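You operate a simulated robot arm through the tools that you are given. There is no shell and no other tool. Be economical: measure what you need, move in short steps, check, and stop when the job is done.

Carry out the task below with a simulated robot arm. There is one attempt and no reset: what you move stays moved.

## Task
Put the three spice tins back in the holes marked with their names.
Fine: narrow top drawer; shut it afterwards.
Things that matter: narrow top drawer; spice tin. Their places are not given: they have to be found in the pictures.

The check looks at the end state, three seconds after you hand in, the way a careful person would. Anything else that was tipped, shoved, dropped, spilled or broken makes it a failure.

## Robot
A 6-joint arm with a two-finger parallel gripper, fixed in place. Base frame: the origin is at the foot of the arm, x ahead of it, y to its left, z up. Lengths are in m, angles in rad, forces in N, time in s.
With the tool pointing down near the work surface it reaches from about 0.26 to 0.8 m from the base axis. Its first joint turns from -2.897 to 2.897 rad. Payload 3.43 kg.
The tool frame sits at the grasp point between the pads (the TCP): z along the fingers, y along the line on which they close. The tips reach 0.034 m beyond it. The gripper opens to 0.128 m. The fingers are 0.024 m wide and 0.012 m thick; the gripper's body (0.048 by 0.13 m) begins 0.096 m behind the TCP.
Orientation is that of the tool frame in the base frame, as [roll, pitch, yaw] about the fixed x, y, z axes, in that order (R = Rz(yaw) Ry(pitch) Rx(roll)). With the fingers straight down and closing along the base's y, the tool's x points along the base's -x, its y along +y and its z along -z.

## Interface
- The arm moves only by the tool step_arm. Its argument "motion" is a list that holds one entry, the list of rows, each a list of 7 numbers: the shift along the base's x, y, z in m, then the turn, a rotation vector about the base's x, y, z in rad, then the closure in counts, from 0 (fully open) to 255 (shut). In form: [[[x, y, z, rx, ry, rz, claw], ...]]. A call has 1 to 10 rows; each row is the pose to reach, as a shift and turn from the pose commanded when the call began. Rows are played at 5 a second. More than 0.05 m and 0.15 rad between two rows, or a gripper value outside its range, and nothing of the call is played. A pose out of reach is approached as far as the arm can. The call stops where the force on the tool passes 40 N (or 10 N more than at its start, if that is more) or the arm is blocked; 0.2 s more then pass. The fingers move at their own pace (about 0.045 m/s each) and stop on an object; they squeeze with about 39 N. The grip force told is the motor's: it shows also when the fingers shut on nothing. Time passes only in rows, and 0.2 s behind the last, so rows that repeat a pose let the fingers close. It gives the time, the measured TCP pose, the force on the tool (base axes), the opening and the grip force at its end, in the units of the frame above (readings bear some noise), with the torque about the TCP (base axes, N m) and any sound that the robot's microphone picked up.
- Cameras (640 x 400 px; columns grow to the right, rows downward): "scene" is fixed at [0.0575, -0.6522, 1.348]; the picture's right is [0.43, -0.90, 0.00], its down [-0.75, -0.36, -0.55] and it looks along [0.50, 0.24, -0.83] (base axes); focal length 214 px, centre (320, 200). "wrist" rides on the gripper at [0.076, -0.011, -0.16] in the tool frame; the picture's right is [0.15, 0.99, 0.00], its down [-0.88, 0.13, -0.46] and it looks along [-0.45, 0.07, 0.89] (tool axes); focal length 234 px, centre (320, 200).
- get_image(camera): a new picture of that camera. No time passes.
- locate(camera, pixels): for up to 12 pixels [column, row] of the newest picture of that camera ("zoom" is the newest enlarged one), the place [x, y, z] in the base frame of the surface seen there, good to about 0.002 m, but the place of the scene camera against the robot may be out by one fixed shift of up to 0.012 m in any direction. No time passes.
- close_up(camera, box): a new picture of the part [left, top, right, bottom] of that camera's present view, enlarged. No time passes.
- job_done(): hands the job in; it is judged then, once.

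Work in short steps. Measure before you move; look again where a grasp or a placing could have gone wrong, and mend it. You have 80 turns and 54 pictures in all, those below and enlarged ones among them. Open the gripper and draw the arm clear of the work before you hand the job in, unless the task says otherwise; then end with one line.

The tools are called after "Request:" as a command line: name --argument value ..., lists and objects as JSON in quotes. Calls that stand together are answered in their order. step_arm: Moves the arm, as the interface text tells. Its arguments: {"type":"object","properties":{"motion":{"type":"array","items":{"type":"array","items":{"type":"array","items":{"type":"number"}}}}},"required":["motion"]} The other tools are called the same way: get_image (camera) takes a picture; locate (camera, pixels) gives the place of the surface under pixels of a picture; close_up (camera, box) takes an enlarged picture of a part of a camera's view; job_done () hands the job in.

At the start:

```text
time: 0.0
eef_pos: [0.3653, -0.2851, 1.2144]
orientation: [-3.141, -0.001, 3.14]
wrist_force: [0.3, -0.7, 0.0]
torque: [-0.02, 0.01, 0.02]
finger_gap: 0.128
grasp_force: 0.2
```

scene: 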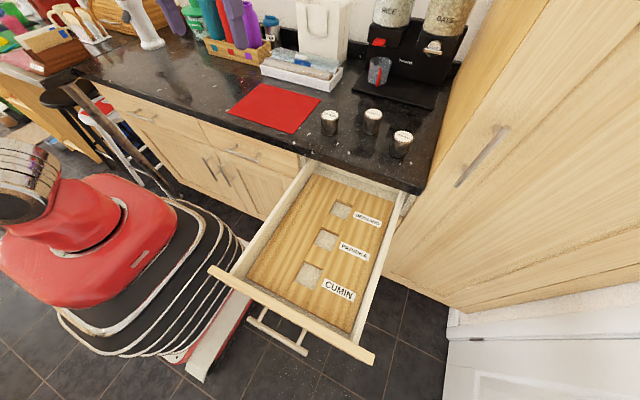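
wrist: 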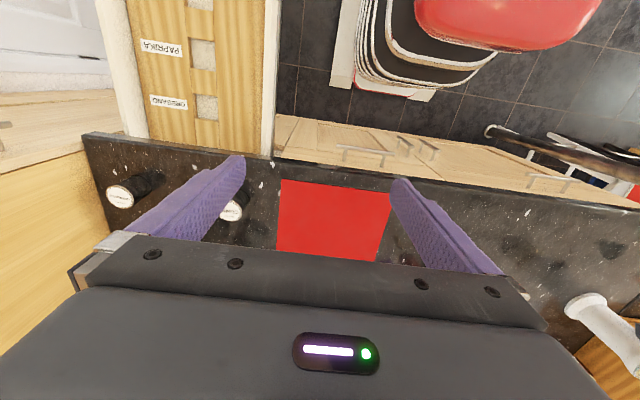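

The scene shows an open drawer with three holes and three tins on the counter near (330,122), (372,122), (401,143). I take enlarged pictures to read the labels.

Request:
close_up --camera "scene" --box '[300, 90, 430, 172]'

Request:
close_up --camera "scene" --box '[200, 150, 430, 370]'

```text
4.88 times, centred on (365, 131) of scene
```

zoom: 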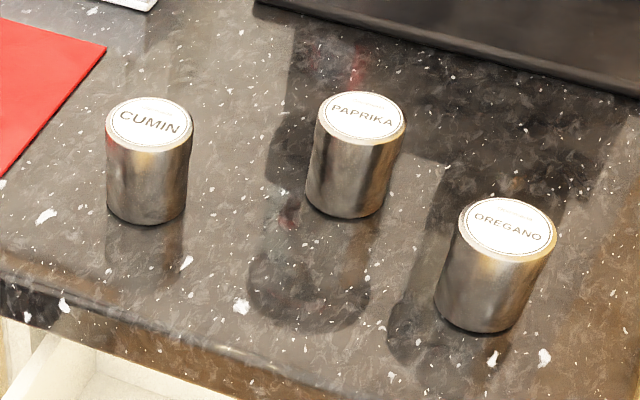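

```text
1.82 times, centred on (315, 260) of scene
```

zoom: 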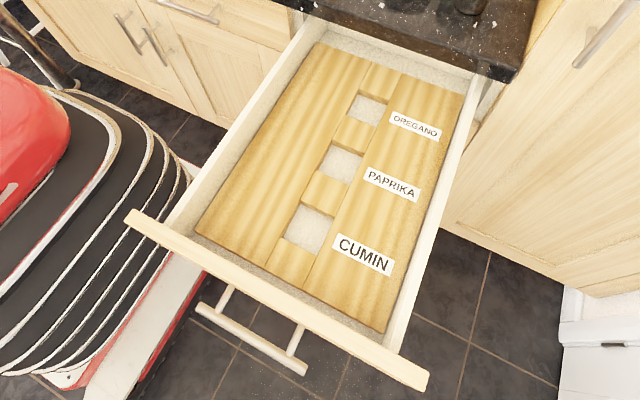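

I measure hole corners and drawer edges in the newest zoom, and the tin tops in the scene.

Request:
locate --camera "zoom" --pixels '[[360, 94], [387, 103], [376, 125], [348, 115], [335, 146], [364, 155], [349, 184], [319, 171], [300, 205], [333, 216], [314, 254], [283, 238]]'

Request:
locate --camera "zoom" --pixels '[[270, 290], [132, 216], [420, 385], [316, 20], [440, 210], [200, 200], [250, 340], [360, 105], [310, 230], [320, 45], [230, 280], [382, 330]]'

Request:
locate --camera "scene" --pixels '[[330, 115], [373, 114], [402, 136], [345, 135], [355, 150], [382, 67], [370, 100], [230, 20], [310, 155], [420, 188], [212, 270], [280, 110]]'

```text
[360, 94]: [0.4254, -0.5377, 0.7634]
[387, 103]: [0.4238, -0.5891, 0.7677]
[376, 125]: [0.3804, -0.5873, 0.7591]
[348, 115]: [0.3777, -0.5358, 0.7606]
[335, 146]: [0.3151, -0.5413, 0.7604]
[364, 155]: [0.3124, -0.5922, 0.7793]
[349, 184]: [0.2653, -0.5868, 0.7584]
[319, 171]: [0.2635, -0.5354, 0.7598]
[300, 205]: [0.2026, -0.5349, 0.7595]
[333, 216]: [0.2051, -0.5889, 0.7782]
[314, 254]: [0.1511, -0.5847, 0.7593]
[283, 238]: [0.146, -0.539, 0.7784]
```

```text
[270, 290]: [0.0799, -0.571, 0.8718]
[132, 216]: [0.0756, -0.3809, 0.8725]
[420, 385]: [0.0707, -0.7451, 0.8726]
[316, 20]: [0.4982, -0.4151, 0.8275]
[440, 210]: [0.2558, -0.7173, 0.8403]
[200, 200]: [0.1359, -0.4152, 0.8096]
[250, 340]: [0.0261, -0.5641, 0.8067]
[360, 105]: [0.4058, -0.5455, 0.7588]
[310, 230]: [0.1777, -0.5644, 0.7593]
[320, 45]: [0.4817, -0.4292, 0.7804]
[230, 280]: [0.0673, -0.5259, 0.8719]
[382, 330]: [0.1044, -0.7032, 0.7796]
```

```text
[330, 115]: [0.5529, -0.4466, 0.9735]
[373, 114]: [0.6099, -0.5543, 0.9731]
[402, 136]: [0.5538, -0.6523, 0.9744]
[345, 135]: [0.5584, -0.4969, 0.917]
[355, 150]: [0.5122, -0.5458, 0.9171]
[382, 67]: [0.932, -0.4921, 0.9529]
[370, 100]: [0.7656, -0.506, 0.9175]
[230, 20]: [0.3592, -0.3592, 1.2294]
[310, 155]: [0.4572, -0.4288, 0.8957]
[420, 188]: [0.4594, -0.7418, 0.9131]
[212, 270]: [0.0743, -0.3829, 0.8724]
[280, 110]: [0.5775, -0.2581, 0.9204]
```

The purple fingers at scene (230,20) fit the robot. The wrist picture shows tins at (125,195) and (233,210); I move to above the tins to measure them with the wrist camera, which has no offset.

Request:
step_arm --motion '[[[0.03, -0.035, 0, 0, 0, 0, 0], [0.06, -0.07, 0, 0, 0, 0, 0], [0.09, -0.105, 0, 0, 0, 0, 0], [0.11, -0.14, 0, 0, 0, 0, 0], [0.12, -0.175, 0, 0, 0, 0, 0], [0.12, -0.21, 0, 0, 0, 0, 0], [0.12, -0.245, 0, 0, 0, 0, 0], [0.12, -0.265, 0, 0, 0, 0, 0]]]'

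Request:
get_image --camera "wrist"

```text
time: 1.8
eef_pos: [0.4672, -0.5121, 1.1964]
orientation: [-3.14, 0.002, 3.141]
wrist_force: [-0.8, -0.1, 0.2]
torque: [-0.01, -0.04, -0.02]
finger_gap: 0.1282
grasp_force: 0.1
out of reach, approached as far as the arm can: row 6, 7, 8
```

```text
49 pictures are left
```

wrist: 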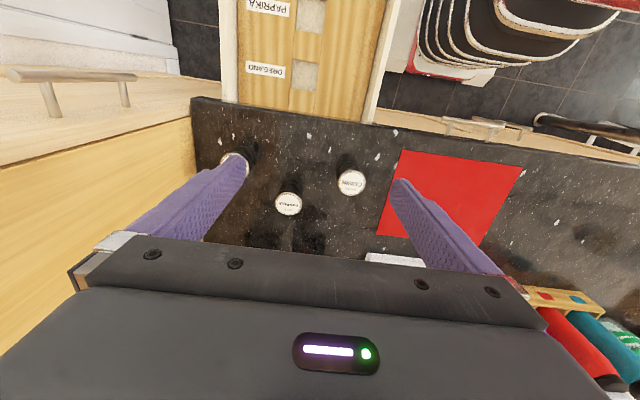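

Tins are visible at (351,182), (289,203), (235,163). I locate their rims and the hole corners of oregano.

Request:
locate --camera "wrist" --pixels '[[351, 182], [339, 182], [363, 182], [289, 203], [277, 203], [301, 203], [235, 158], [291, 62], [318, 62], [289, 87], [317, 88], [340, 215]]'

Request:
close_up --camera "wrist" --box '[210, 130, 390, 242]'

```text
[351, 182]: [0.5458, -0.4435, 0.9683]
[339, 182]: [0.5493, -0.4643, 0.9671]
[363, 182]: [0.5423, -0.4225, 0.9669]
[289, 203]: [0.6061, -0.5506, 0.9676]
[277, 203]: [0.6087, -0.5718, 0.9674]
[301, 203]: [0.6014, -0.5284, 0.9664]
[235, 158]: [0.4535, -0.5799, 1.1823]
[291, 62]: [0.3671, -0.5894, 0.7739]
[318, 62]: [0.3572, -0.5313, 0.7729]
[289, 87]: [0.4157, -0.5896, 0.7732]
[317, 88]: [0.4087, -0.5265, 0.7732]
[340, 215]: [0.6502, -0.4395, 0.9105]
```

```text
3.56 times, centred on (300, 186) of wrist
```

zoom: 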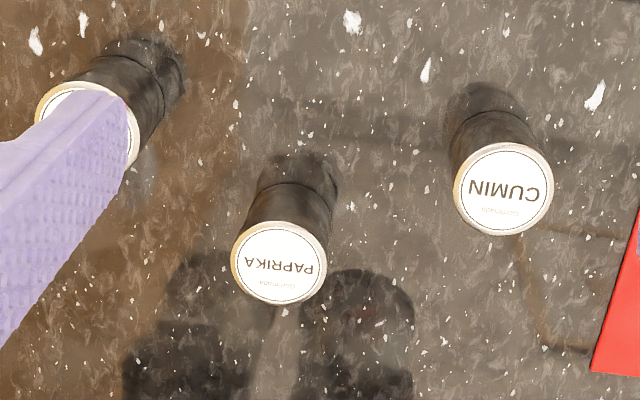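

I refine tin centres from the enlarged view: cumin circle centre (503,189), paprika (279,262).

Request:
locate --camera "zoom" --pixels '[[503, 189], [455, 192], [551, 188], [505, 145], [503, 233], [279, 262], [234, 262], [324, 262], [279, 222], [279, 302], [90, 86], [125, 150]]'

```text
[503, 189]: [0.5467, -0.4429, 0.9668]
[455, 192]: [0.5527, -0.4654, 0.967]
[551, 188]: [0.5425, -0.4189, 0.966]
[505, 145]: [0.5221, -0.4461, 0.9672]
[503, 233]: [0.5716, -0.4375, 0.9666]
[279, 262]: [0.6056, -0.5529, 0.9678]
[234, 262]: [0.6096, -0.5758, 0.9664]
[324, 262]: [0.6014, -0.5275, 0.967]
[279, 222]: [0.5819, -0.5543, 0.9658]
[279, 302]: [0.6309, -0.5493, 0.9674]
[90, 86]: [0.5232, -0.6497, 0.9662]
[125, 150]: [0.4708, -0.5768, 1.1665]
```

Cumin tin centre is (0.547,-0.4425), top 0.967, diameter 0.05. I move above it, with the gripper partly closed.

Request:
step_arm --motion '[[[0.015, 0.027, -0.035, 0, 0, 0, 60], [0.03, 0.054, -0.07, 0, 0, 0, 70], [0.045, 0.08, -0.105, 0, 0, 0, 80], [0.062, 0.1076, -0.14, 0, 0, 0, 80], [0.062, 0.1076, -0.164, 0, 0, 0, 80]]]'

Request:
get_image --camera "wrist"

```text
time: 3.0
eef_pos: [0.5297, -0.4046, 1.0305]
orientation: [3.14, 0.003, -3.141]
wrist_force: [0.8, 0.1, -0.5]
torque: [-0.01, -0.02, 0.01]
finger_gap: 0.0877
grasp_force: 0.1
```

```text
47 pictures are left
```

wrist: 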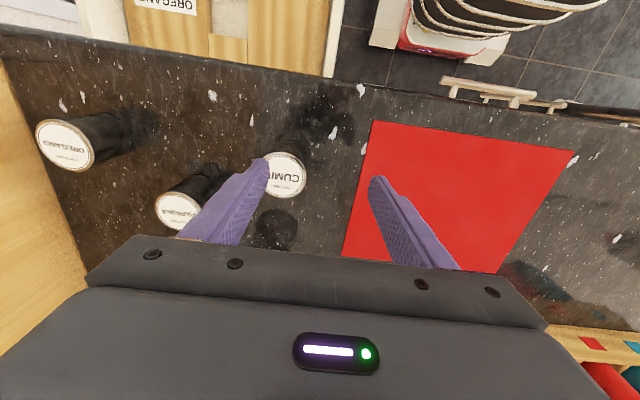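

The commanded pose is clamped at the reached one. I locate the tops of oregano (65,145), cumin's visible edge (304,176) and paprika (178,210).

Request:
locate --camera "wrist" --pixels '[[37, 145], [92, 146], [65, 121], [65, 169], [65, 145], [304, 175], [285, 195], [157, 212], [178, 190]]'

Request:
step_arm --motion '[[[0.009, -0.02, 0, 0, 0, 0, 75], [0.0173, -0.0379, 0, 0, 0, 0, 75], [0.0173, -0.0379, 0, 0, 0, 0, 75]]]'

Request:
get_image --camera "wrist"

```text
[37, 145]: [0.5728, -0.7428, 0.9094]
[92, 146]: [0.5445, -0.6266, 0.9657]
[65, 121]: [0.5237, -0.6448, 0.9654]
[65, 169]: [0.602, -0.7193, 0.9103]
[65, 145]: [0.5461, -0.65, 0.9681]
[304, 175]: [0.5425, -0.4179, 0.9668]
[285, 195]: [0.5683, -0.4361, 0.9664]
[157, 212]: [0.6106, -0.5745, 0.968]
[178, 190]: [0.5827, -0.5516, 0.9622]
```

```text
time: 3.8
eef_pos: [0.5485, -0.4427, 1.0315]
orientation: [-3.141, 0.001, 3.141]
wrist_force: [-0.4, -0.7, 0.0]
torque: [0.01, 0.06, 0.0]
finger_gap: 0.0903
grasp_force: 0.0
```

```text
46 pictures are left
```

wrist: 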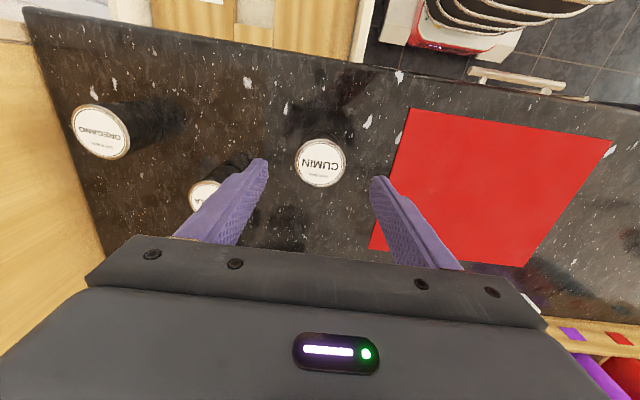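

The gripper is centred on cumin (320,163 between fingers). I descend to TCP z≈0.972 and close.

Request:
step_arm --motion '[[[-0.001, 0, -0.02, 0, 0, 0, 75], [-0.001, 0, -0.04, 0, 0, 0, 75], [-0.001, 0, -0.0595, 0, 0, 0, 75], [-0.001, 0, -0.0595, 0, 0, 0, 140], [-0.001, 0, -0.0595, 0, 0, 0, 200], [-0.001, 0, -0.0595, 0, 0, 0, 255], [-0.001, 0, -0.0595, 0, 0, 0, 255]]]'

Request:
get_image --camera "wrist"

```text
time: 5.4
eef_pos: [0.5473, -0.4422, 0.9721]
orientation: [3.141, 0.0, 3.141]
wrist_force: [-0.3, -0.2, -0.1]
torque: [-0.02, -0.02, 0.01]
finger_gap: 0.0506
grasp_force: 39.4
```

```text
45 pictures are left
```

wrist: 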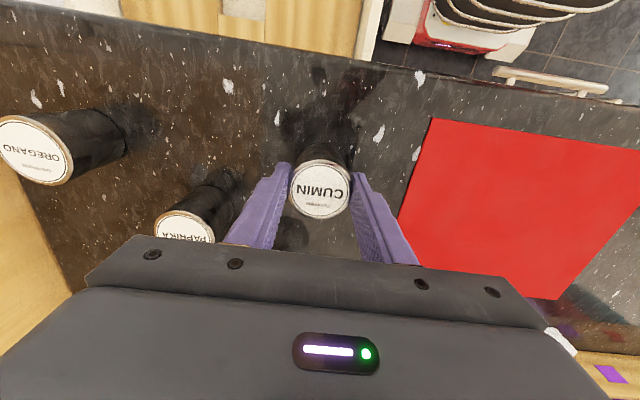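

Tin is gripped (gap 0.0506). I lift and carry it toward the drawer above the cumin hole, staying high for measuring.

Request:
step_arm --motion '[[[0, 0, 0.045, 0, 0, 0, 255], [0, 0, 0.09, 0, 0, 0, 255], [-0.045, -0.015, 0.09, 0, 0, 0, 255], [-0.09, -0.03, 0.09, 0, 0, 0, 255], [-0.135, -0.045, 0.09, 0, 0, 0, 255], [-0.18, -0.06, 0.09, 0, 0, 0, 255], [-0.225, -0.075, 0.09, 0, 0, 0, 255], [-0.27, -0.09, 0.09, 0, 0, 0, 255], [-0.315, -0.105, 0.09, 0, 0, 0, 255], [-0.36, -0.118, 0.09, 0, 0, 0, 255]]]'

Request:
get_image --camera "wrist"

```text
time: 7.6
eef_pos: [0.1842, -0.5614, 1.0632]
orientation: [3.14, 0.0, -3.141]
wrist_force: [0.0, 0.2, -1.5]
torque: [0.0, 0.03, 0.01]
finger_gap: 0.0508
grasp_force: 39.3
```

```text
44 pictures are left
```

wrist: 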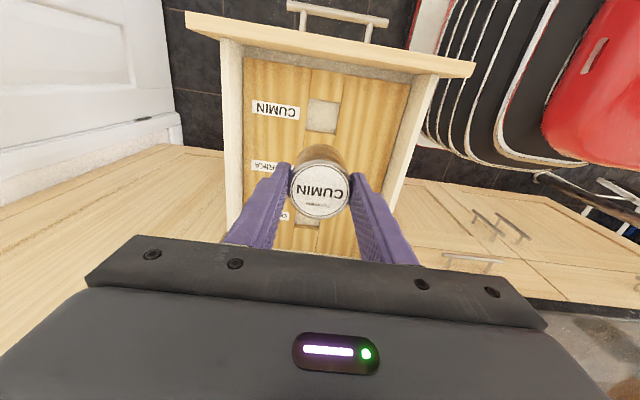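

Cumin hole seen at about (323,115). I enlarge it to find the rim.

Request:
close_up --camera "wrist" --box '[240, 85, 400, 185]'

```text
4.00 times, centred on (320, 135) of wrist
```

zoom: 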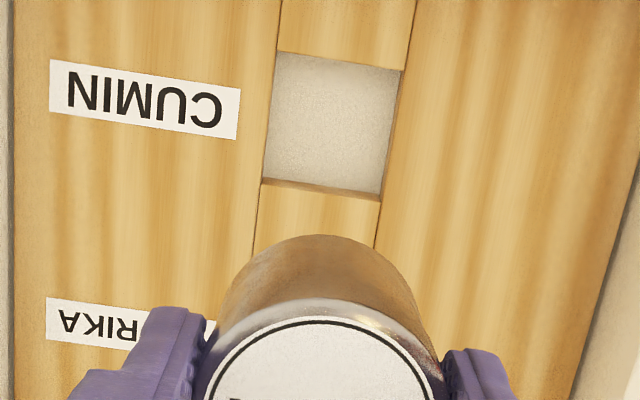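

I locate board points just outside the rim on all four sides.

Request:
locate --camera "zoom" --pixels '[[340, 57], [342, 64], [320, 193], [322, 187], [266, 115], [272, 115], [397, 130], [389, 130], [330, 125], [276, 48], [404, 68], [381, 202]]'

```text
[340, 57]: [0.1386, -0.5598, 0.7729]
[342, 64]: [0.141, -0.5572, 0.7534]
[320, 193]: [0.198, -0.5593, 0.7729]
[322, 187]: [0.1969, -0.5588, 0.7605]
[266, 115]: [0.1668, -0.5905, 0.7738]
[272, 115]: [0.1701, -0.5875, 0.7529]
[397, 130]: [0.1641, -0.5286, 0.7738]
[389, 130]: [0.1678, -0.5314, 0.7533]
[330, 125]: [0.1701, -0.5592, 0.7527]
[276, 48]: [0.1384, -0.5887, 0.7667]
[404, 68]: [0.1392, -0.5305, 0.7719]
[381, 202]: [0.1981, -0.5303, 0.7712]
```

Cumin hole spans x 0.139–0.197, y −0.589 to −0.5305: centre (0.168,−0.560), 4 mm clearance per side. I move over it and part way down.

Request:
step_arm --motion '[[[-0.017, 0.001, 0, 0, 0, 0, 255], [-0.017, 0.001, -0.05, 0, 0, 0, 255], [-0.017, 0.001, -0.1, 0, 0, 0, 255], [-0.017, 0.001, -0.15, 0, 0, 0, 255], [-0.017, 0.001, -0.2, 0, 0, 0, 255], [-0.017, 0.001, -0.215, 0, 0, 0, 255], [-0.017, 0.001, -0.215, 0, 0, 0, 255]]]'

Request:
get_image --camera "wrist"

```text
time: 9.2
eef_pos: [0.1665, -0.5572, 0.8491]
orientation: [3.141, 0.002, -3.141]
wrist_force: [0.4, -0.6, -0.5]
torque: [0.0, 0.01, 0.0]
finger_gap: 0.0505
grasp_force: 39.4
```

```text
42 pictures are left
```

wrist: 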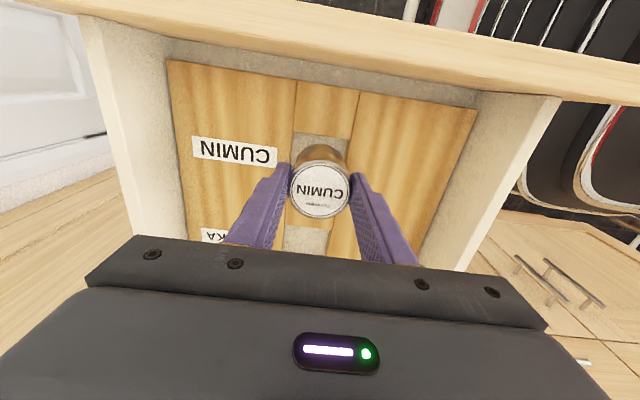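

Tin aligned over the hole (readings 0.1665,−0.557). I lower it to just above the floor and touch down.

Request:
step_arm --motion '[[[0, -0.001, -0.015, 0, 0, 0, 255], [0, -0.001, -0.026, 0, 0, 0, 255], [0, -0.001, -0.031, 0, 0, 0, 255], [0, -0.001, -0.034, 0, 0, 0, 255], [0, -0.001, -0.034, 0, 0, 0, 255]]]'

Request:
close_up --camera "wrist" --box '[220, 100, 420, 225]'

```text
time: 10.4
eef_pos: [0.167, -0.5593, 0.8147]
orientation: [-3.14, 0.001, 3.141]
wrist_force: [-1.0, 0.1, -0.9]
torque: [-0.01, 0.01, -0.03]
finger_gap: 0.0505
grasp_force: 39.0
```

```text
3.20 times, centred on (320, 162) of wrist
```

zoom: 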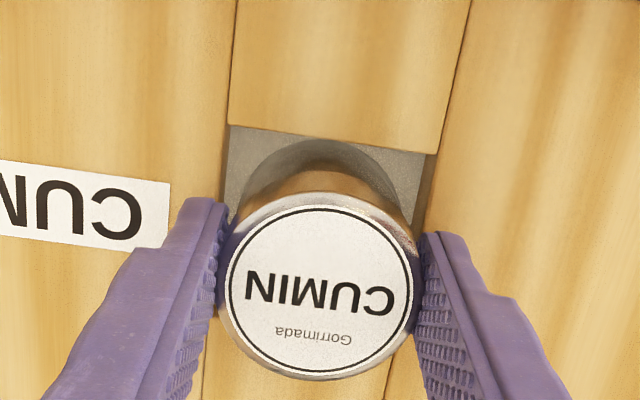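

The tin is in the hole and near the floor. I lower 1.5 mm more, open to ~0.09, and rise.

Request:
step_arm --motion '[[[0, 0, -0.001, 0, 0, 0, 255], [0, 0, -0.001, 0, 0, 0, 200], [0, 0, -0.001, 0, 0, 0, 140], [0, 0, -0.001, 0, 0, 0, 75], [0, 0, -0.001, 0, 0, 0, 75], [0, 0, -0.001, 0, 0, 0, 75], [0, 0, 0.03, 0, 0, 0, 75], [0, 0, 0.08, 0, 0, 0, 75], [0, 0, 0.13, 0, 0, 0, 75], [0, 0, 0.18, 0, 0, 0, 75]]]'

Request:
get_image --camera "wrist"

```text
time: 12.6
eef_pos: [0.1678, -0.5595, 0.9936]
orientation: [-3.14, 0.002, 3.141]
wrist_force: [0.5, 0.0, 0.3]
torque: [0.01, -0.01, -0.01]
finger_gap: 0.0906
grasp_force: 0.0
```

```text
40 pictures are left
```

wrist: 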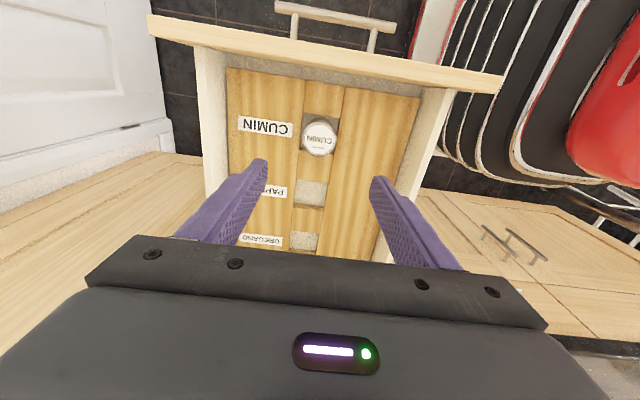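

Cumin stands in its hole. I enlarge the view to measure the other two holes and check the tin's level.

Request:
close_up --camera "wrist" --box '[240, 105, 400, 265]'

```text
2.50 times, centred on (320, 185) of wrist
```

zoom: 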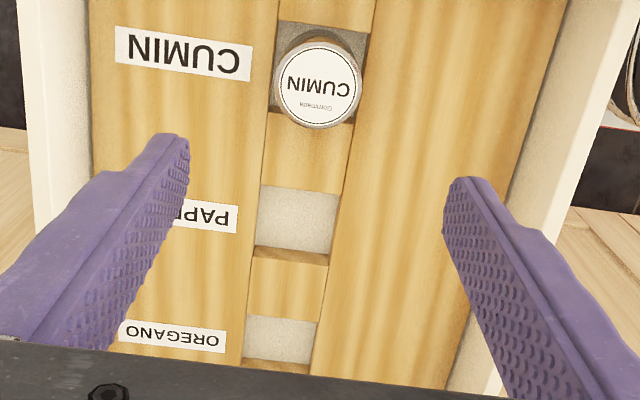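

Request:
locate --camera "zoom" --pixels '[[285, 90], [352, 90], [318, 48], [318, 122], [301, 186], [290, 249], [256, 210], [340, 218], [284, 313], [278, 361], [242, 335], [320, 342]]'

```text
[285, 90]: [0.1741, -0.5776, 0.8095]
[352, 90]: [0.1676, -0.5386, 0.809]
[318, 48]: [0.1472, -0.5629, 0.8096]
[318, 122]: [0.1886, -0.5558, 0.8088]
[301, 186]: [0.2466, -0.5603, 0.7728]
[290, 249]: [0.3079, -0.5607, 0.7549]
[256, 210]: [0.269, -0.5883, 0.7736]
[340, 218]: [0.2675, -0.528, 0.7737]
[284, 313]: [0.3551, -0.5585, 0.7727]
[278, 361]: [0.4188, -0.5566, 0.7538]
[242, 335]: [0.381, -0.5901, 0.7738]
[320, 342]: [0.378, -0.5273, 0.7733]
```

Cumin is level at z 0.809. Paprika hole centre ≈ (0.276,−0.559), oregano ≈ (0.384,−0.559). I go toward the paprika tin (0.606,−0.552).

Request:
step_arm --motion '[[[0.0, 0, 0.046, 0, 0, 0, 75], [0.048, 0, 0.046, 0, 0, 0, 75], [0.096, 0, 0.046, 0, 0, 0, 75], [0.144, 0, 0.046, 0, 0, 0, 75], [0.192, 0, 0.046, 0, 0, 0, 75], [0.24, 0, 0.046, 0, 0, 0, 75], [0.288, 0, 0.046, 0, 0, 0, 75], [0.336, 0.003, 0.046, 0, 0, 0, 75], [0.384, 0.006, 0.046, 0, 0, 0, 75], [0.43, 0.007, 0.046, 0, 0, 0, 75]]]'

Request:
get_image --camera "scene"

```text
time: 14.8
eef_pos: [0.5615, -0.5339, 1.0298]
orientation: [-3.141, 0.001, 3.141]
wrist_force: [0.9, 0.1, 0.0]
torque: [0.0, -0.01, 0.01]
finger_gap: 0.0905
grasp_force: 0.0
out of reach, approached as far as the arm can: row 9, 10
```

```text
38 pictures are left
```

scene: 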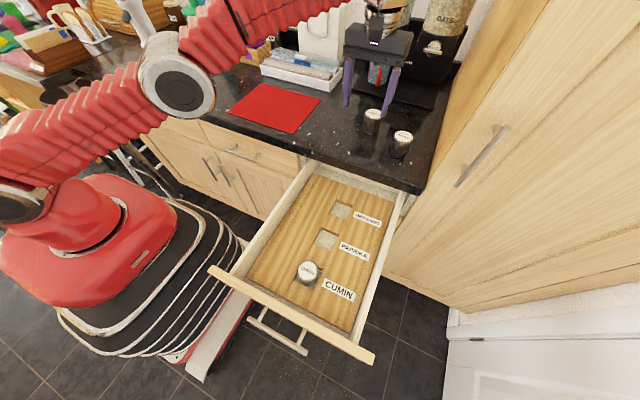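

The vertical tool reaches only r≈0.775 here; paprika is at r=0.82. I tilt the tool 0.22 rad outward about y (the closing axis) and move over the tin.

Request:
step_arm --motion '[[[0, 0, 0.01, 0, -0.11, 0, 75], [0, 0, 0.01, 0, -0.22, 0, 75], [0.022, -0.009, 0.01, 0, -0.22, 0, 75], [0.0445, -0.018, 0.01, 0, -0.22, 0, 75], [0.0445, -0.018, 0.01, 0, -0.22, 0, 75]]]'

Request:
get_image --camera "wrist"

```text
time: 16.0
eef_pos: [0.6002, -0.5472, 1.0378]
orientation: [-3.141, 0.22, -3.141]
wrist_force: [-0.8, 1.1, 0.3]
torque: [0.03, 0.02, 0.0]
finger_gap: 0.0904
grasp_force: 0.0
out of reach, approached as far as the arm can: row 1, 2, 3, 4, 5
```

```text
37 pictures are left
```

wrist: 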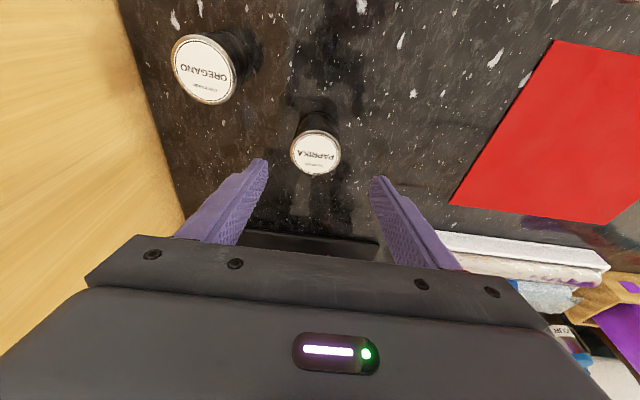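

Nearly over paprika; orientation took the tilt. I go lower to gain reach and correct to (0.606,−0.552).

Request:
step_arm --motion '[[[0, 0, -0.014, 0, 0, 0, 75], [0.003, -0.0025, -0.026, 0, 0, 0, 75], [0.0058, -0.0048, -0.026, 0, 0, 0, 75], [0.0058, -0.0048, -0.026, 0, 0, 0, 75]]]'

Request:
get_image --camera "wrist"

```text
time: 17.0
eef_pos: [0.6069, -0.55, 1.0108]
orientation: [3.139, 0.219, 3.141]
wrist_force: [0.7, 1.0, -0.6]
torque: [-0.03, 0.03, 0.01]
finger_gap: 0.0906
grasp_force: 0.1
out of reach, approached as far as the arm can: row 1, 2
```

```text
36 pictures are left
```

wrist: 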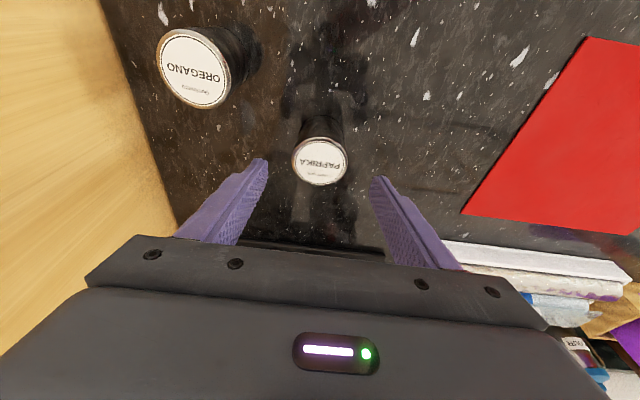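

Centred over paprika at (320,160). I descend to TCP z≈0.975 with x −3 mm (the tilt puts the pads ahead), then close.

Request:
step_arm --motion '[[[-0.003, -0.001, -0.012, 0, 0, 0, 75], [-0.003, -0.001, -0.024, 0, 0, 0, 75], [-0.003, -0.001, -0.0355, 0, 0, 0, 75], [-0.003, -0.001, -0.0355, 0, 0, 0, 75], [-0.003, -0.001, -0.0355, 0, 0, 0, 140], [-0.003, -0.001, -0.0355, 0, 0, 0, 200], [-0.003, -0.001, -0.0355, 0, 0, 0, 255], [-0.003, -0.001, -0.0355, 0, 0, 0, 255]]]'

Request:
get_image --camera "wrist"

```text
time: 18.8
eef_pos: [0.6107, -0.559, 0.9811]
orientation: [3.139, 0.22, 3.141]
wrist_force: [0.1, -0.3, -0.3]
torque: [-0.04, -0.04, 0.02]
finger_gap: 0.0508
grasp_force: 38.8
out of reach, approached as far as the arm can: row 1, 2, 3, 4, 5, 6, 7, 8
```

```text
35 pictures are left
```

wrist: 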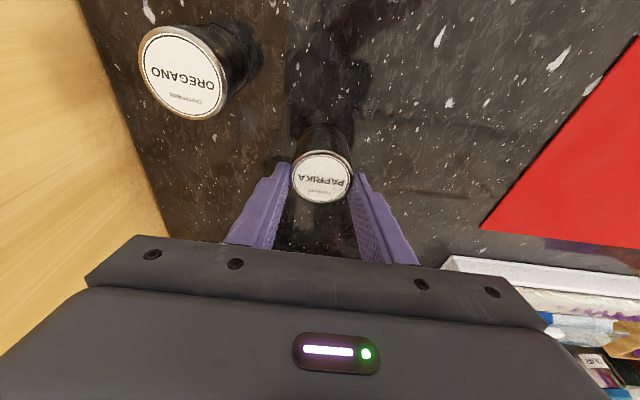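

Gripped paprika (gap 0.0508), the pose settled a bit farther out than asked. I lift while retracting toward the base, where nothing stands.

Request:
step_arm --motion '[[[-0.008, 0.006, 0.02, 0, 0, 0, 255], [-0.025, 0.02, 0.04, 0, 0, 0, 255], [-0.05, 0.035, 0.06, 0, 0, 0, 255], [-0.085, 0.05, 0.08, 0, 0, 0, 255], [-0.12, 0.05, 0.08, 0, 0, 0, 255]]]'

Request:
get_image --camera "wrist"

Request:
get_image --camera "scene"

```text
time: 20.0
eef_pos: [0.5704, -0.5556, 1.0696]
orientation: [-3.141, 0.221, 3.141]
wrist_force: [0.2, 0.7, -0.1]
torque: [0.03, 0.02, -0.02]
finger_gap: 0.0504
grasp_force: 39.1
out of reach, approached as far as the arm can: row 1, 2, 3, 4, 5
```

```text
34 pictures are left
```

wrist: 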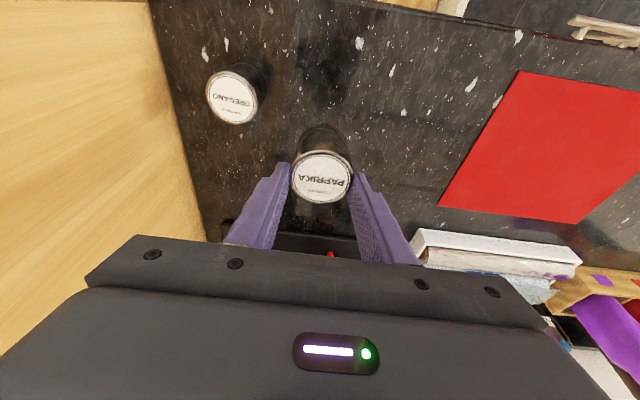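

```text
33 pictures are left
```

scene: 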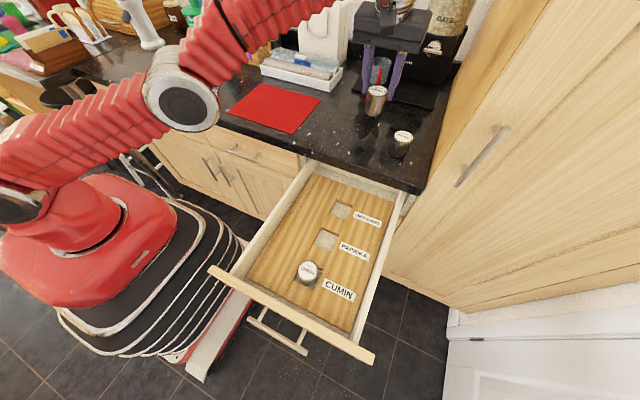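

Paprika is held, level and clear. The arm lags in y, so I continue straight along −x toward the drawer at this height.

Request:
step_arm --motion '[[[-0.035, 0, 0, 0, 0, 0, 255], [-0.07, 0, 0, 0, 0, 0, 255], [-0.105, 0, 0, 0, 0, 0, 255], [-0.14, 0, 0, 0, 0, 0, 255], [-0.18, 0, 0, 0, 0, 0, 255], [-0.22, 0, 0, 0, 0, 0, 255], [-0.26, 0, 0, 0, 0, 0, 255], [-0.28, 0, 0, 0, 0, 0, 255]]]'

Request:
get_image --camera "wrist"

```text
time: 21.8
eef_pos: [0.5074, -0.5947, 1.0911]
orientation: [3.14, 0.217, 3.141]
wrist_force: [-0.4, 0.2, -0.2]
torque: [-0.01, -0.01, -0.01]
finger_gap: 0.0505
grasp_force: 39.4
out of reach, approached as far as the arm can: row 1, 2, 3, 4, 5, 6, 7, 8
```

```text
32 pictures are left
```

wrist: 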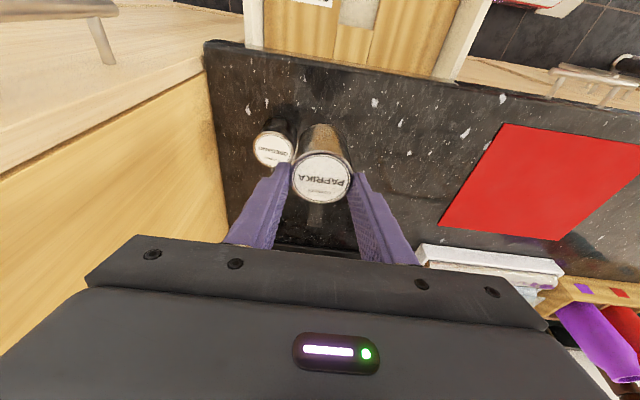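

The arm is caught on something kinematic: it won't come inward with this tilt. I look at the arm's shape in the scene and locate elbow and links.

Request:
get_image --camera "scene"

Request:
locate --camera "scene" --pixels '[[180, 90], [200, 50], [240, 30], [280, 10], [100, 115], [60, 150], [20, 175], [60, 220], [380, 20], [390, 60], [330, 5], [20, 130]]'

```text
31 pictures are left
```

scene: 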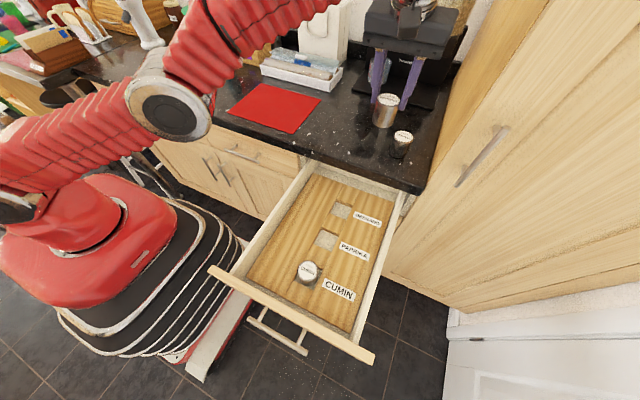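

```text
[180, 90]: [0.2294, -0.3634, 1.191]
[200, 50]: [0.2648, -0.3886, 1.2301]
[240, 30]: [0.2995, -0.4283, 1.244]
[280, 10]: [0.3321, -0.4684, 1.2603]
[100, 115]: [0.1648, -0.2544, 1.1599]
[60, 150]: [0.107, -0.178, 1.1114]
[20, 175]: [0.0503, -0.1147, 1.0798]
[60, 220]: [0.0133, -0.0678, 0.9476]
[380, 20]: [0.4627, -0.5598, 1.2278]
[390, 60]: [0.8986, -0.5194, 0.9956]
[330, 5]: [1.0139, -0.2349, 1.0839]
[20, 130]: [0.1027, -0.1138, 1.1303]
```

The forearm slopes slightly more upward than the upper arm: the elbow has gone just past straight to its stop. I stretch it back by turning the tool to vertical and rising (both pull outward), away from all objects.

Request:
step_arm --motion '[[[0, 0, 0.03, 0, 0.11, 0, 255], [0, 0, 0.06, 0, 0.22, 0, 255], [0, 0.02, 0.09, 0, 0.22, 0, 255], [0, 0.04, 0.12, 0, 0.22, 0, 255], [0, 0.06, 0.14, 0, 0.22, 0, 255]]]'

Request:
step_arm --motion '[[[-0.03, 0.02, 0, 0, 0, 0, 255], [-0.06, 0.04, -0.01, 0, 0, 0, 255], [-0.09, 0.06, -0.02, 0, 0, 0, 255]]]'

Request:
get_image --camera "scene"

```text
time: 23.0
eef_pos: [0.4694, -0.4936, 1.1903]
orientation: [-3.133, 0.008, -3.142]
wrist_force: [-3.4, 3.9, -1.6]
torque: [-0.32, -0.31, -0.03]
finger_gap: 0.0505
grasp_force: 38.6
out of reach, approached as far as the arm can: row 1, 2, 3, 4, 5
```

```text
time: 23.8
eef_pos: [0.3787, -0.4291, 1.1669]
orientation: [-3.141, -0.001, -3.141]
wrist_force: [-0.1, -0.3, -0.9]
torque: [-0.02, 0.04, 0.0]
finger_gap: 0.0503
grasp_force: 39.3
```

```text
30 pictures are left
```

scene: 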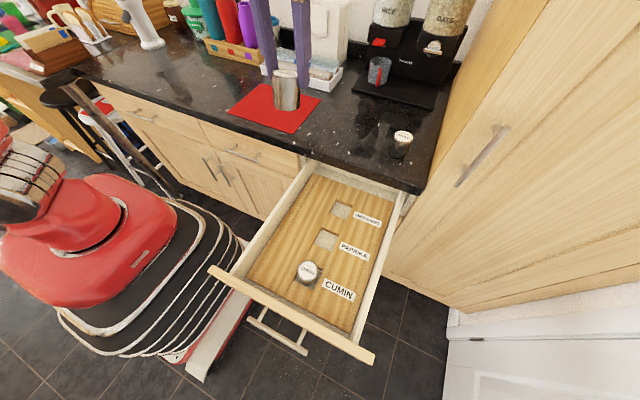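

Recovered. I re-tilt by −0.22 and move above the paprika hole (0.276,−0.559) at z≈1.03.

Request:
step_arm --motion '[[[-0.02, -0.026, 0, 0, -0.11, 0, 255], [-0.04, -0.052, 0, 0, -0.22, 0, 255], [-0.06, -0.078, 0, 0, -0.22, 0, 255], [-0.08, -0.104, -0.02, 0, -0.22, 0, 255], [-0.103, -0.13, -0.05, 0, -0.22, 0, 255], [-0.103, -0.13, -0.095, 0, -0.22, 0, 255], [-0.103, -0.13, -0.137, 0, -0.22, 0, 255], [-0.103, -0.13, -0.137, 0, -0.22, 0, 255]]]'

Request:
get_image --camera "wrist"

Request:
close_up --camera "wrist" --box '[240, 65, 400, 225]'

```text
time: 25.6
eef_pos: [0.2759, -0.5622, 1.0337]
orientation: [3.14, 0.219, -3.141]
wrist_force: [-0.2, 0.3, -0.2]
torque: [-0.05, -0.02, -0.01]
finger_gap: 0.0506
grasp_force: 39.7
```

```text
29 pictures are left
```

wrist: 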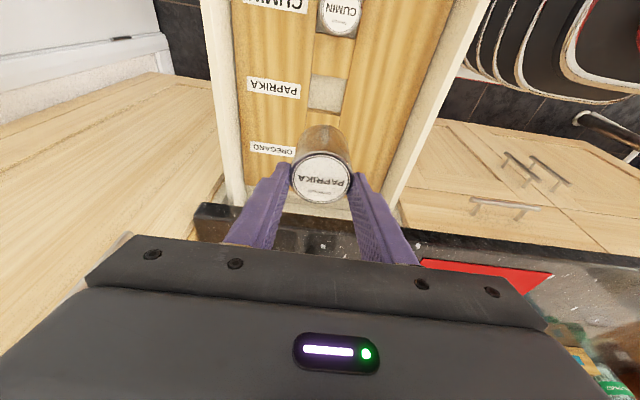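

```text
2.50 times, centred on (320, 145) of wrist
```

zoom: 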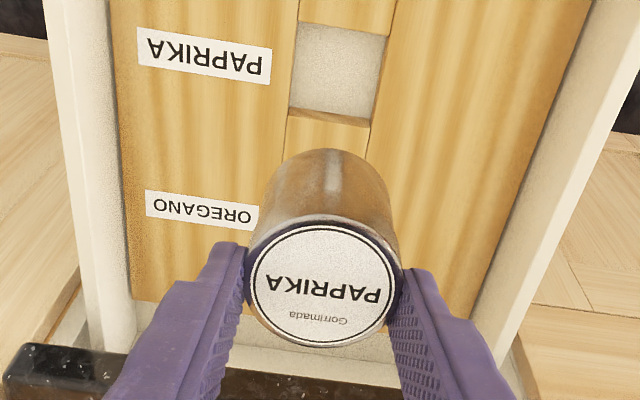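

I locate the tin's top rim and the paprika hole edges in this zoom.

Request:
locate --camera "zoom" --pixels '[[325, 225], [323, 285], [323, 342], [258, 285], [392, 285], [345, 19], [330, 119], [330, 111], [290, 65], [384, 75], [340, 65], [200, 208]]'

```text
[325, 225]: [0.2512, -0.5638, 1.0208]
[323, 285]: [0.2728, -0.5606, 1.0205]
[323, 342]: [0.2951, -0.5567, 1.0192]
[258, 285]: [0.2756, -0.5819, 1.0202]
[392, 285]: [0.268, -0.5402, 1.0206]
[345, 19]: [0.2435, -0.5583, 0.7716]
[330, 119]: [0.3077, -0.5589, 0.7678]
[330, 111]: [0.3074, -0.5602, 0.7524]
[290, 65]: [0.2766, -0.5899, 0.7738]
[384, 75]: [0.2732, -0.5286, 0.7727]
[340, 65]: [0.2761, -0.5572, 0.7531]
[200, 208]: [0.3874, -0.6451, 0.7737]
```

Tin centre is ~3 mm behind the TCP in x; top 13.5 mm under TCP. I shift to put it over hole centre (0.276,−0.559) and go down to z≈0.86.

Request:
step_arm --motion '[[[0.0035, 0.002, -0.04, 0, 0, 0, 255], [0.0035, 0.002, -0.08, 0, 0, 0, 255], [0.0035, 0.002, -0.12, 0, 0, 0, 255], [0.0035, 0.002, -0.16, 0, 0, 0, 255], [0.0035, 0.002, -0.173, 0, 0, 0, 255], [0.0035, 0.002, -0.173, 0, 0, 0, 255]]]'

Request:
close_up --camera "wrist" --box '[220, 85, 420, 225]'

```text
time: 27.0
eef_pos: [0.278, -0.5591, 0.8631]
orientation: [-3.141, 0.219, 3.141]
wrist_force: [0.2, -0.9, -1.6]
torque: [0.01, 0.02, 0.01]
finger_gap: 0.0504
grasp_force: 39.0
```

```text
2.86 times, centred on (320, 155) of wrist
```

zoom: 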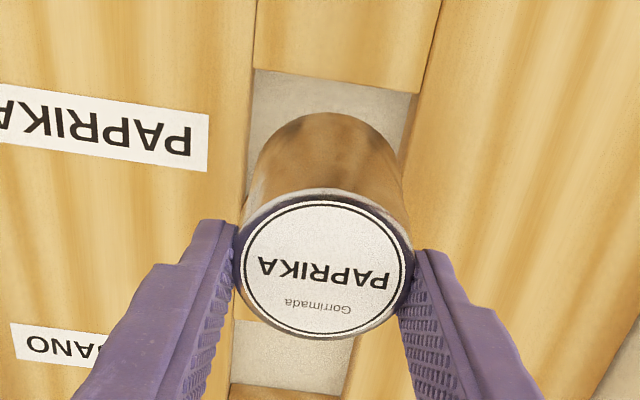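

Over the hole. I check the rim and hole edge once more.

Request:
locate --camera "zoom" --pixels '[[330, 195], [318, 333], [243, 265], [408, 265], [324, 265], [335, 76], [248, 150], [417, 110], [325, 120]]'

```text
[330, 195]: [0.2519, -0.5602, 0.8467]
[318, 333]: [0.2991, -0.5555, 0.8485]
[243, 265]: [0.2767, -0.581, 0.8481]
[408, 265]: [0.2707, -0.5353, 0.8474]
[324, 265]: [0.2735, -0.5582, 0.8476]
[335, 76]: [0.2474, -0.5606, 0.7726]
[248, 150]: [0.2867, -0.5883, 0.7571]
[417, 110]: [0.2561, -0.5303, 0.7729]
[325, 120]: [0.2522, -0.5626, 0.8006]
```

Well aligned (tin x≈0.2755, y≈−0.558). I lower 38 mm to the floor of the hole.

Request:
step_arm --motion '[[[0.0005, -0.001, -0.015, 0, 0, 0, 255], [0.0005, -0.001, -0.028, 0, 0, 0, 255], [0.0005, -0.001, -0.034, 0, 0, 0, 255], [0.0005, -0.001, -0.038, 0, 0, 0, 255], [0.0005, -0.001, -0.038, 0, 0, 0, 255]]]'

Request:
close_up --camera "wrist" --box '[220, 85, 420, 225]'

Request:
locate --camera "zoom" --pixels '[[330, 200], [320, 325], [250, 265], [400, 265], [324, 265]]'

```text
time: 28.2
eef_pos: [0.2782, -0.5597, 0.8233]
orientation: [-3.142, 0.221, -3.141]
wrist_force: [-0.5, 1.7, 9.1]
torque: [0.17, 0.17, -0.04]
finger_gap: 0.0504
grasp_force: 39.2
```

```text
2.86 times, centred on (320, 155) of wrist
```

zoom: 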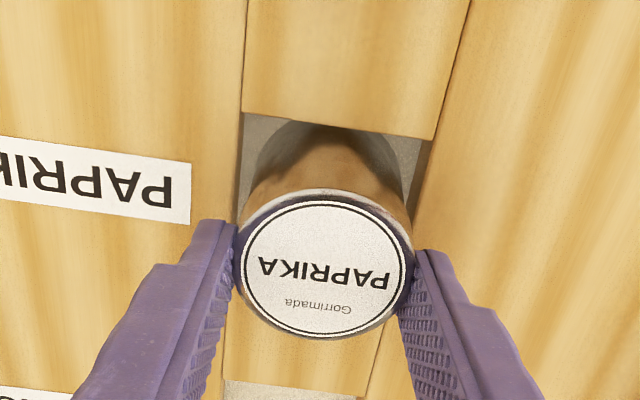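

```text
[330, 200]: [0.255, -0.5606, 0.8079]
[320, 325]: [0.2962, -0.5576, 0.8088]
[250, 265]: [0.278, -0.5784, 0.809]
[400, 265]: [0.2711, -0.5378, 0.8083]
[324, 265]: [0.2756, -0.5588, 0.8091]
```

Seated: 9 N upward, top at 0.809. I open, rise straight up, and set the tool vertical again.

Request:
step_arm --motion '[[[0, 0, 0, 0, 0, 0, 200], [0, 0, 0, 0, 0, 0, 140], [0, 0, 0, 0, 0, 0, 75], [0, 0, 0, 0, 0, 0, 75], [0, 0, 0, 0, 0, 0, 75], [0, 0, 0.03, 0, 0, 0, 75], [0, 0, 0.08, 0, 0, 0, 75], [0, 0, 0.13, 0, 0, 0, 75], [0, 0, 0.18, 0, 0.11, 0, 75], [0, 0, 0.21, 0, 0.22, 0, 75]]]'

Request:
get_image --camera "wrist"

```text
time: 30.4
eef_pos: [0.2769, -0.5595, 1.0328]
orientation: [3.141, -0.003, 3.141]
wrist_force: [0.5, -0.4, 0.1]
torque: [0.03, -0.01, 0.02]
finger_gap: 0.0905
grasp_force: 0.0
```

```text
25 pictures are left
```

wrist: 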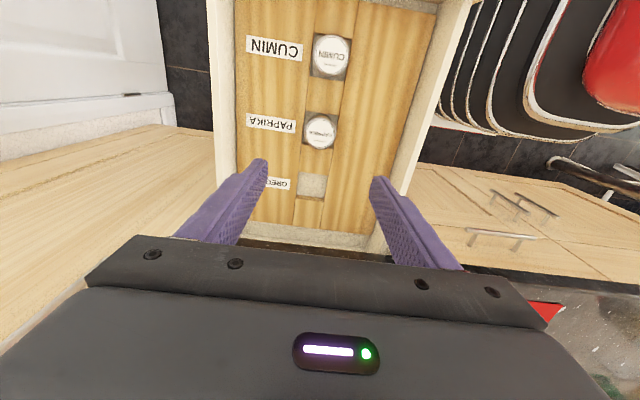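

Both seated well. For oregano (r=0.849) I will use a radial tilt of ~0.41 rad with the fingers closing tangentially; first the yaw of −0.871 rad here.

Request:
step_arm --motion '[[[0, 0, 0.01, 0, 0, -0.145, 75], [0, 0, 0.02, 0, 0, -0.29, 75], [0, 0, 0.03, 0, 0, -0.435, 75], [0, 0, 0.03, 0, 0, -0.58, 75], [0, 0, 0.03, 0, 0, -0.725, 75], [0, 0, 0.03, 0, 0, -0.871, 75]]]'

Request:
step_arm --motion '[[[0.03, 0, 0, -0.105, -0.088, 0, 75], [0.06, -0.01, 0, -0.21, -0.176, 0, 75], [0.09, -0.02, 0, -0.314, -0.264, 0, 75], [0.13, -0.03, 0, -0.314, -0.264, 0, 75], [0.17, -0.045, 0, -0.314, -0.264, 0, 75]]]'

Request:
get_image --camera "wrist"

```text
time: 31.8
eef_pos: [0.28, -0.5592, 1.0636]
orientation: [3.14, 0.001, 2.269]
wrist_force: [1.0, -0.4, -0.3]
torque: [-0.02, 0.02, 0.01]
finger_gap: 0.0903
grasp_force: 0.0
```

```text
time: 33.0
eef_pos: [0.4511, -0.605, 1.065]
orientation: [3.141, 0.412, 2.271]
wrist_force: [-0.7, -0.3, 0.1]
torque: [-0.01, -0.02, -0.01]
finger_gap: 0.0903
grasp_force: 0.1
```

```text
24 pictures are left
```

wrist: 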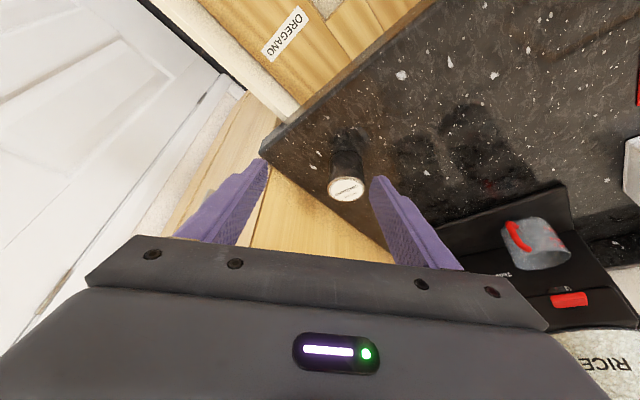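

Oregano top is seen at (347,189). I locate it and the cabinet side.

Request:
locate --camera "wrist" --pixels '[[347, 189], [330, 190], [364, 190], [347, 178], [347, 201], [300, 200], [270, 160], [340, 225]]'

Request:
step_arm --motion '[[[0.03, -0.013, -0.01, 0, 0, 0, 75], [0.06, -0.026, -0.02, 0, 0, 0, 75], [0.091, -0.039, -0.033, 0, 0, 0, 75], [0.091, -0.039, -0.033, 0, 0, 0, 75]]]'

Request:
get_image --camera "wrist"

```text
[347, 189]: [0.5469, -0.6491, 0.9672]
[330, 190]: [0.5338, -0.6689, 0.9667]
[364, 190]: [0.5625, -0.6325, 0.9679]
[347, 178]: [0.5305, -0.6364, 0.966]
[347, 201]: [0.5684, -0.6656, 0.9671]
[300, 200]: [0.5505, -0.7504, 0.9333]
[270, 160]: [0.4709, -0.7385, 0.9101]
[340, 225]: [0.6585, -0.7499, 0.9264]
```

```text
time: 34.0
eef_pos: [0.5414, -0.645, 1.0286]
orientation: [3.14, 0.41, 2.272]
wrist_force: [0.3, 0.0, -0.1]
torque: [0.02, 0.0, -0.02]
finger_gap: 0.0903
grasp_force: 0.1
```

```text
23 pictures are left
```

wrist: 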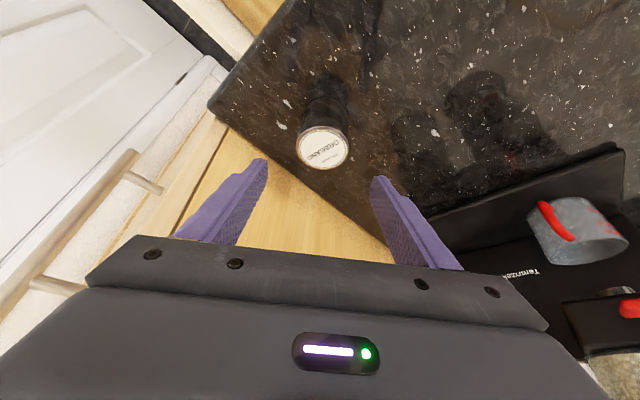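

Position reached without clamping. I descend to z≈0.974, check, before closing.

Request:
step_arm --motion '[[[0.001, 0.001, -0.018, 0, 0, 0, 75], [0.001, 0.001, -0.036, 0, 0, 0, 75], [0.001, 0.001, -0.0545, 0, 0, 0, 75], [0.001, 0.001, -0.0545, 0, 0, 0, 75]]]'

Request:
get_image --camera "wrist"

```text
time: 35.0
eef_pos: [0.5431, -0.6432, 0.9755]
orientation: [-3.142, 0.411, 2.27]
wrist_force: [-0.3, -0.5, 0.3]
torque: [0.02, 0.0, 0.01]
finger_gap: 0.0902
grasp_force: 0.0
```

```text
22 pictures are left
```

wrist: 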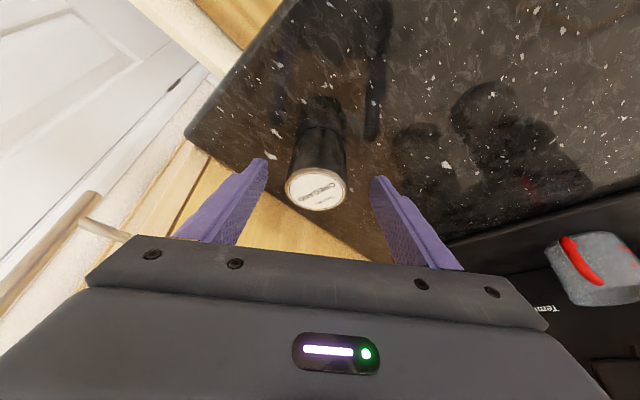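

The tin stands between the fingers. I close, then lift.

Request:
step_arm --motion '[[[0, 0, 0, 0, 0, 0, 140], [0, 0, 0, 0, 0, 0, 200], [0, 0, 0, 0, 0, 0, 255], [0, 0, 0, 0, 0, 0, 255], [0, 0, 0, 0, 0, 0, 255]]]'

Request:
step_arm --motion '[[[-0.005, 0.003, 0.02, 0, 0, 0, 255], [-0.02, 0.013, 0.04, 0, 0, 0, 255], [-0.04, 0.026, 0.07, 0, 0, 0, 255], [-0.07, 0.04, 0.09, 0, 0, 0, 255], [-0.11, 0.06, 0.1, 0, 0, 0, 255]]]'

Request:
get_image --camera "wrist"

```text
time: 36.2
eef_pos: [0.544, -0.6432, 0.9748]
orientation: [3.141, 0.411, 2.272]
wrist_force: [0.8, -0.1, 0.9]
torque: [0.03, -0.02, 0.04]
finger_gap: 0.0503
grasp_force: 39.1
```

```text
time: 37.4
eef_pos: [0.4333, -0.5828, 1.0732]
orientation: [-3.142, 0.411, 2.271]
wrist_force: [0.0, -0.1, -0.6]
torque: [-0.04, 0.04, -0.03]
finger_gap: 0.0503
grasp_force: 39.2
```

```text
21 pictures are left
```

wrist: 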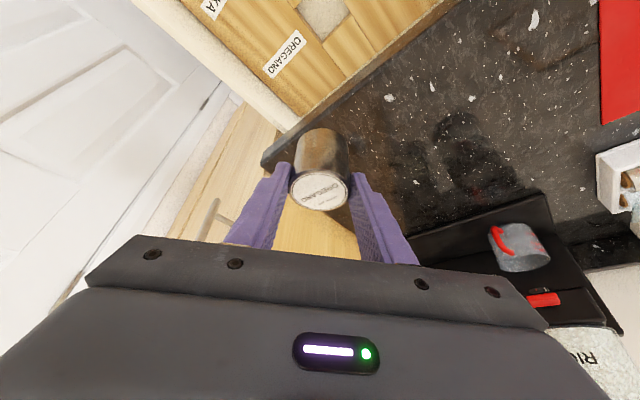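

Lifted cleanly. I yaw back by +0.871 over the drawer and move to above the oregano hole (0.384,−0.559).

Request:
step_arm --motion '[[[-0.01, 0.004, 0, 0, 0, 0.145, 255], [-0.02, 0.008, 0, 0, 0, 0.29, 255], [-0.03, 0.012, 0, 0, 0, 0.435, 255], [-0.04, 0.016, 0, 0, 0, 0.58, 255], [-0.05, 0.02, 0, 0, 0, 0.725, 255], [-0.057, 0.024, -0.02, 0, 0, 0.871, 255], [-0.057, 0.024, -0.04, 0, 0, 0.871, 255], [-0.057, 0.024, -0.04, 0, 0, 0.871, 255]]]'

Request:
get_image --camera "wrist"

Request:
close_up --camera "wrist" --box '[240, 50, 400, 225]'

```text
time: 39.2
eef_pos: [0.3738, -0.5578, 1.0368]
orientation: [-3.141, 0.41, -3.139]
wrist_force: [0.7, -0.1, -1.2]
torque: [-0.01, -0.02, 0.01]
finger_gap: 0.0501
grasp_force: 39.2
```

```text
20 pictures are left
```

wrist: 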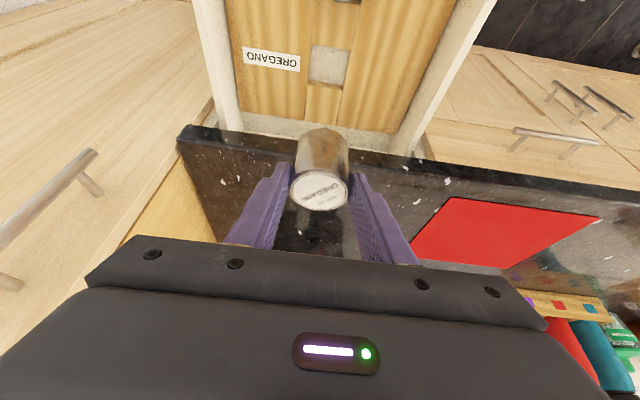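

```text
2.29 times, centred on (320, 138) of wrist
```

zoom: 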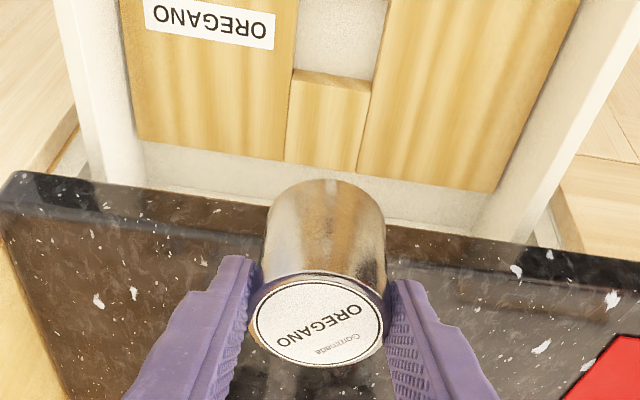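

I locate the tin top, hole edges and the counter edge.

Request:
locate --camera "zoom" --pixels '[[318, 278], [320, 320], [320, 362], [256, 320], [382, 320], [332, 73], [331, 88], [293, 55], [379, 60], [430, 233], [440, 250], [340, 30]]'

```text
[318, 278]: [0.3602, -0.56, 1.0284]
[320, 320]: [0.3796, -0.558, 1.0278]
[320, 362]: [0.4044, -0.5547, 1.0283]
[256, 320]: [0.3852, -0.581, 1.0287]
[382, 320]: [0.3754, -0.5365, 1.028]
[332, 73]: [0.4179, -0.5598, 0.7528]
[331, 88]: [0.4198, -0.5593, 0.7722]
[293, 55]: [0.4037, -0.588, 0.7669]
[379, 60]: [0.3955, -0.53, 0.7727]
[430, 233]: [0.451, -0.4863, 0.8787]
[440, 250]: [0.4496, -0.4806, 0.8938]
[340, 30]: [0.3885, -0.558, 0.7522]
```

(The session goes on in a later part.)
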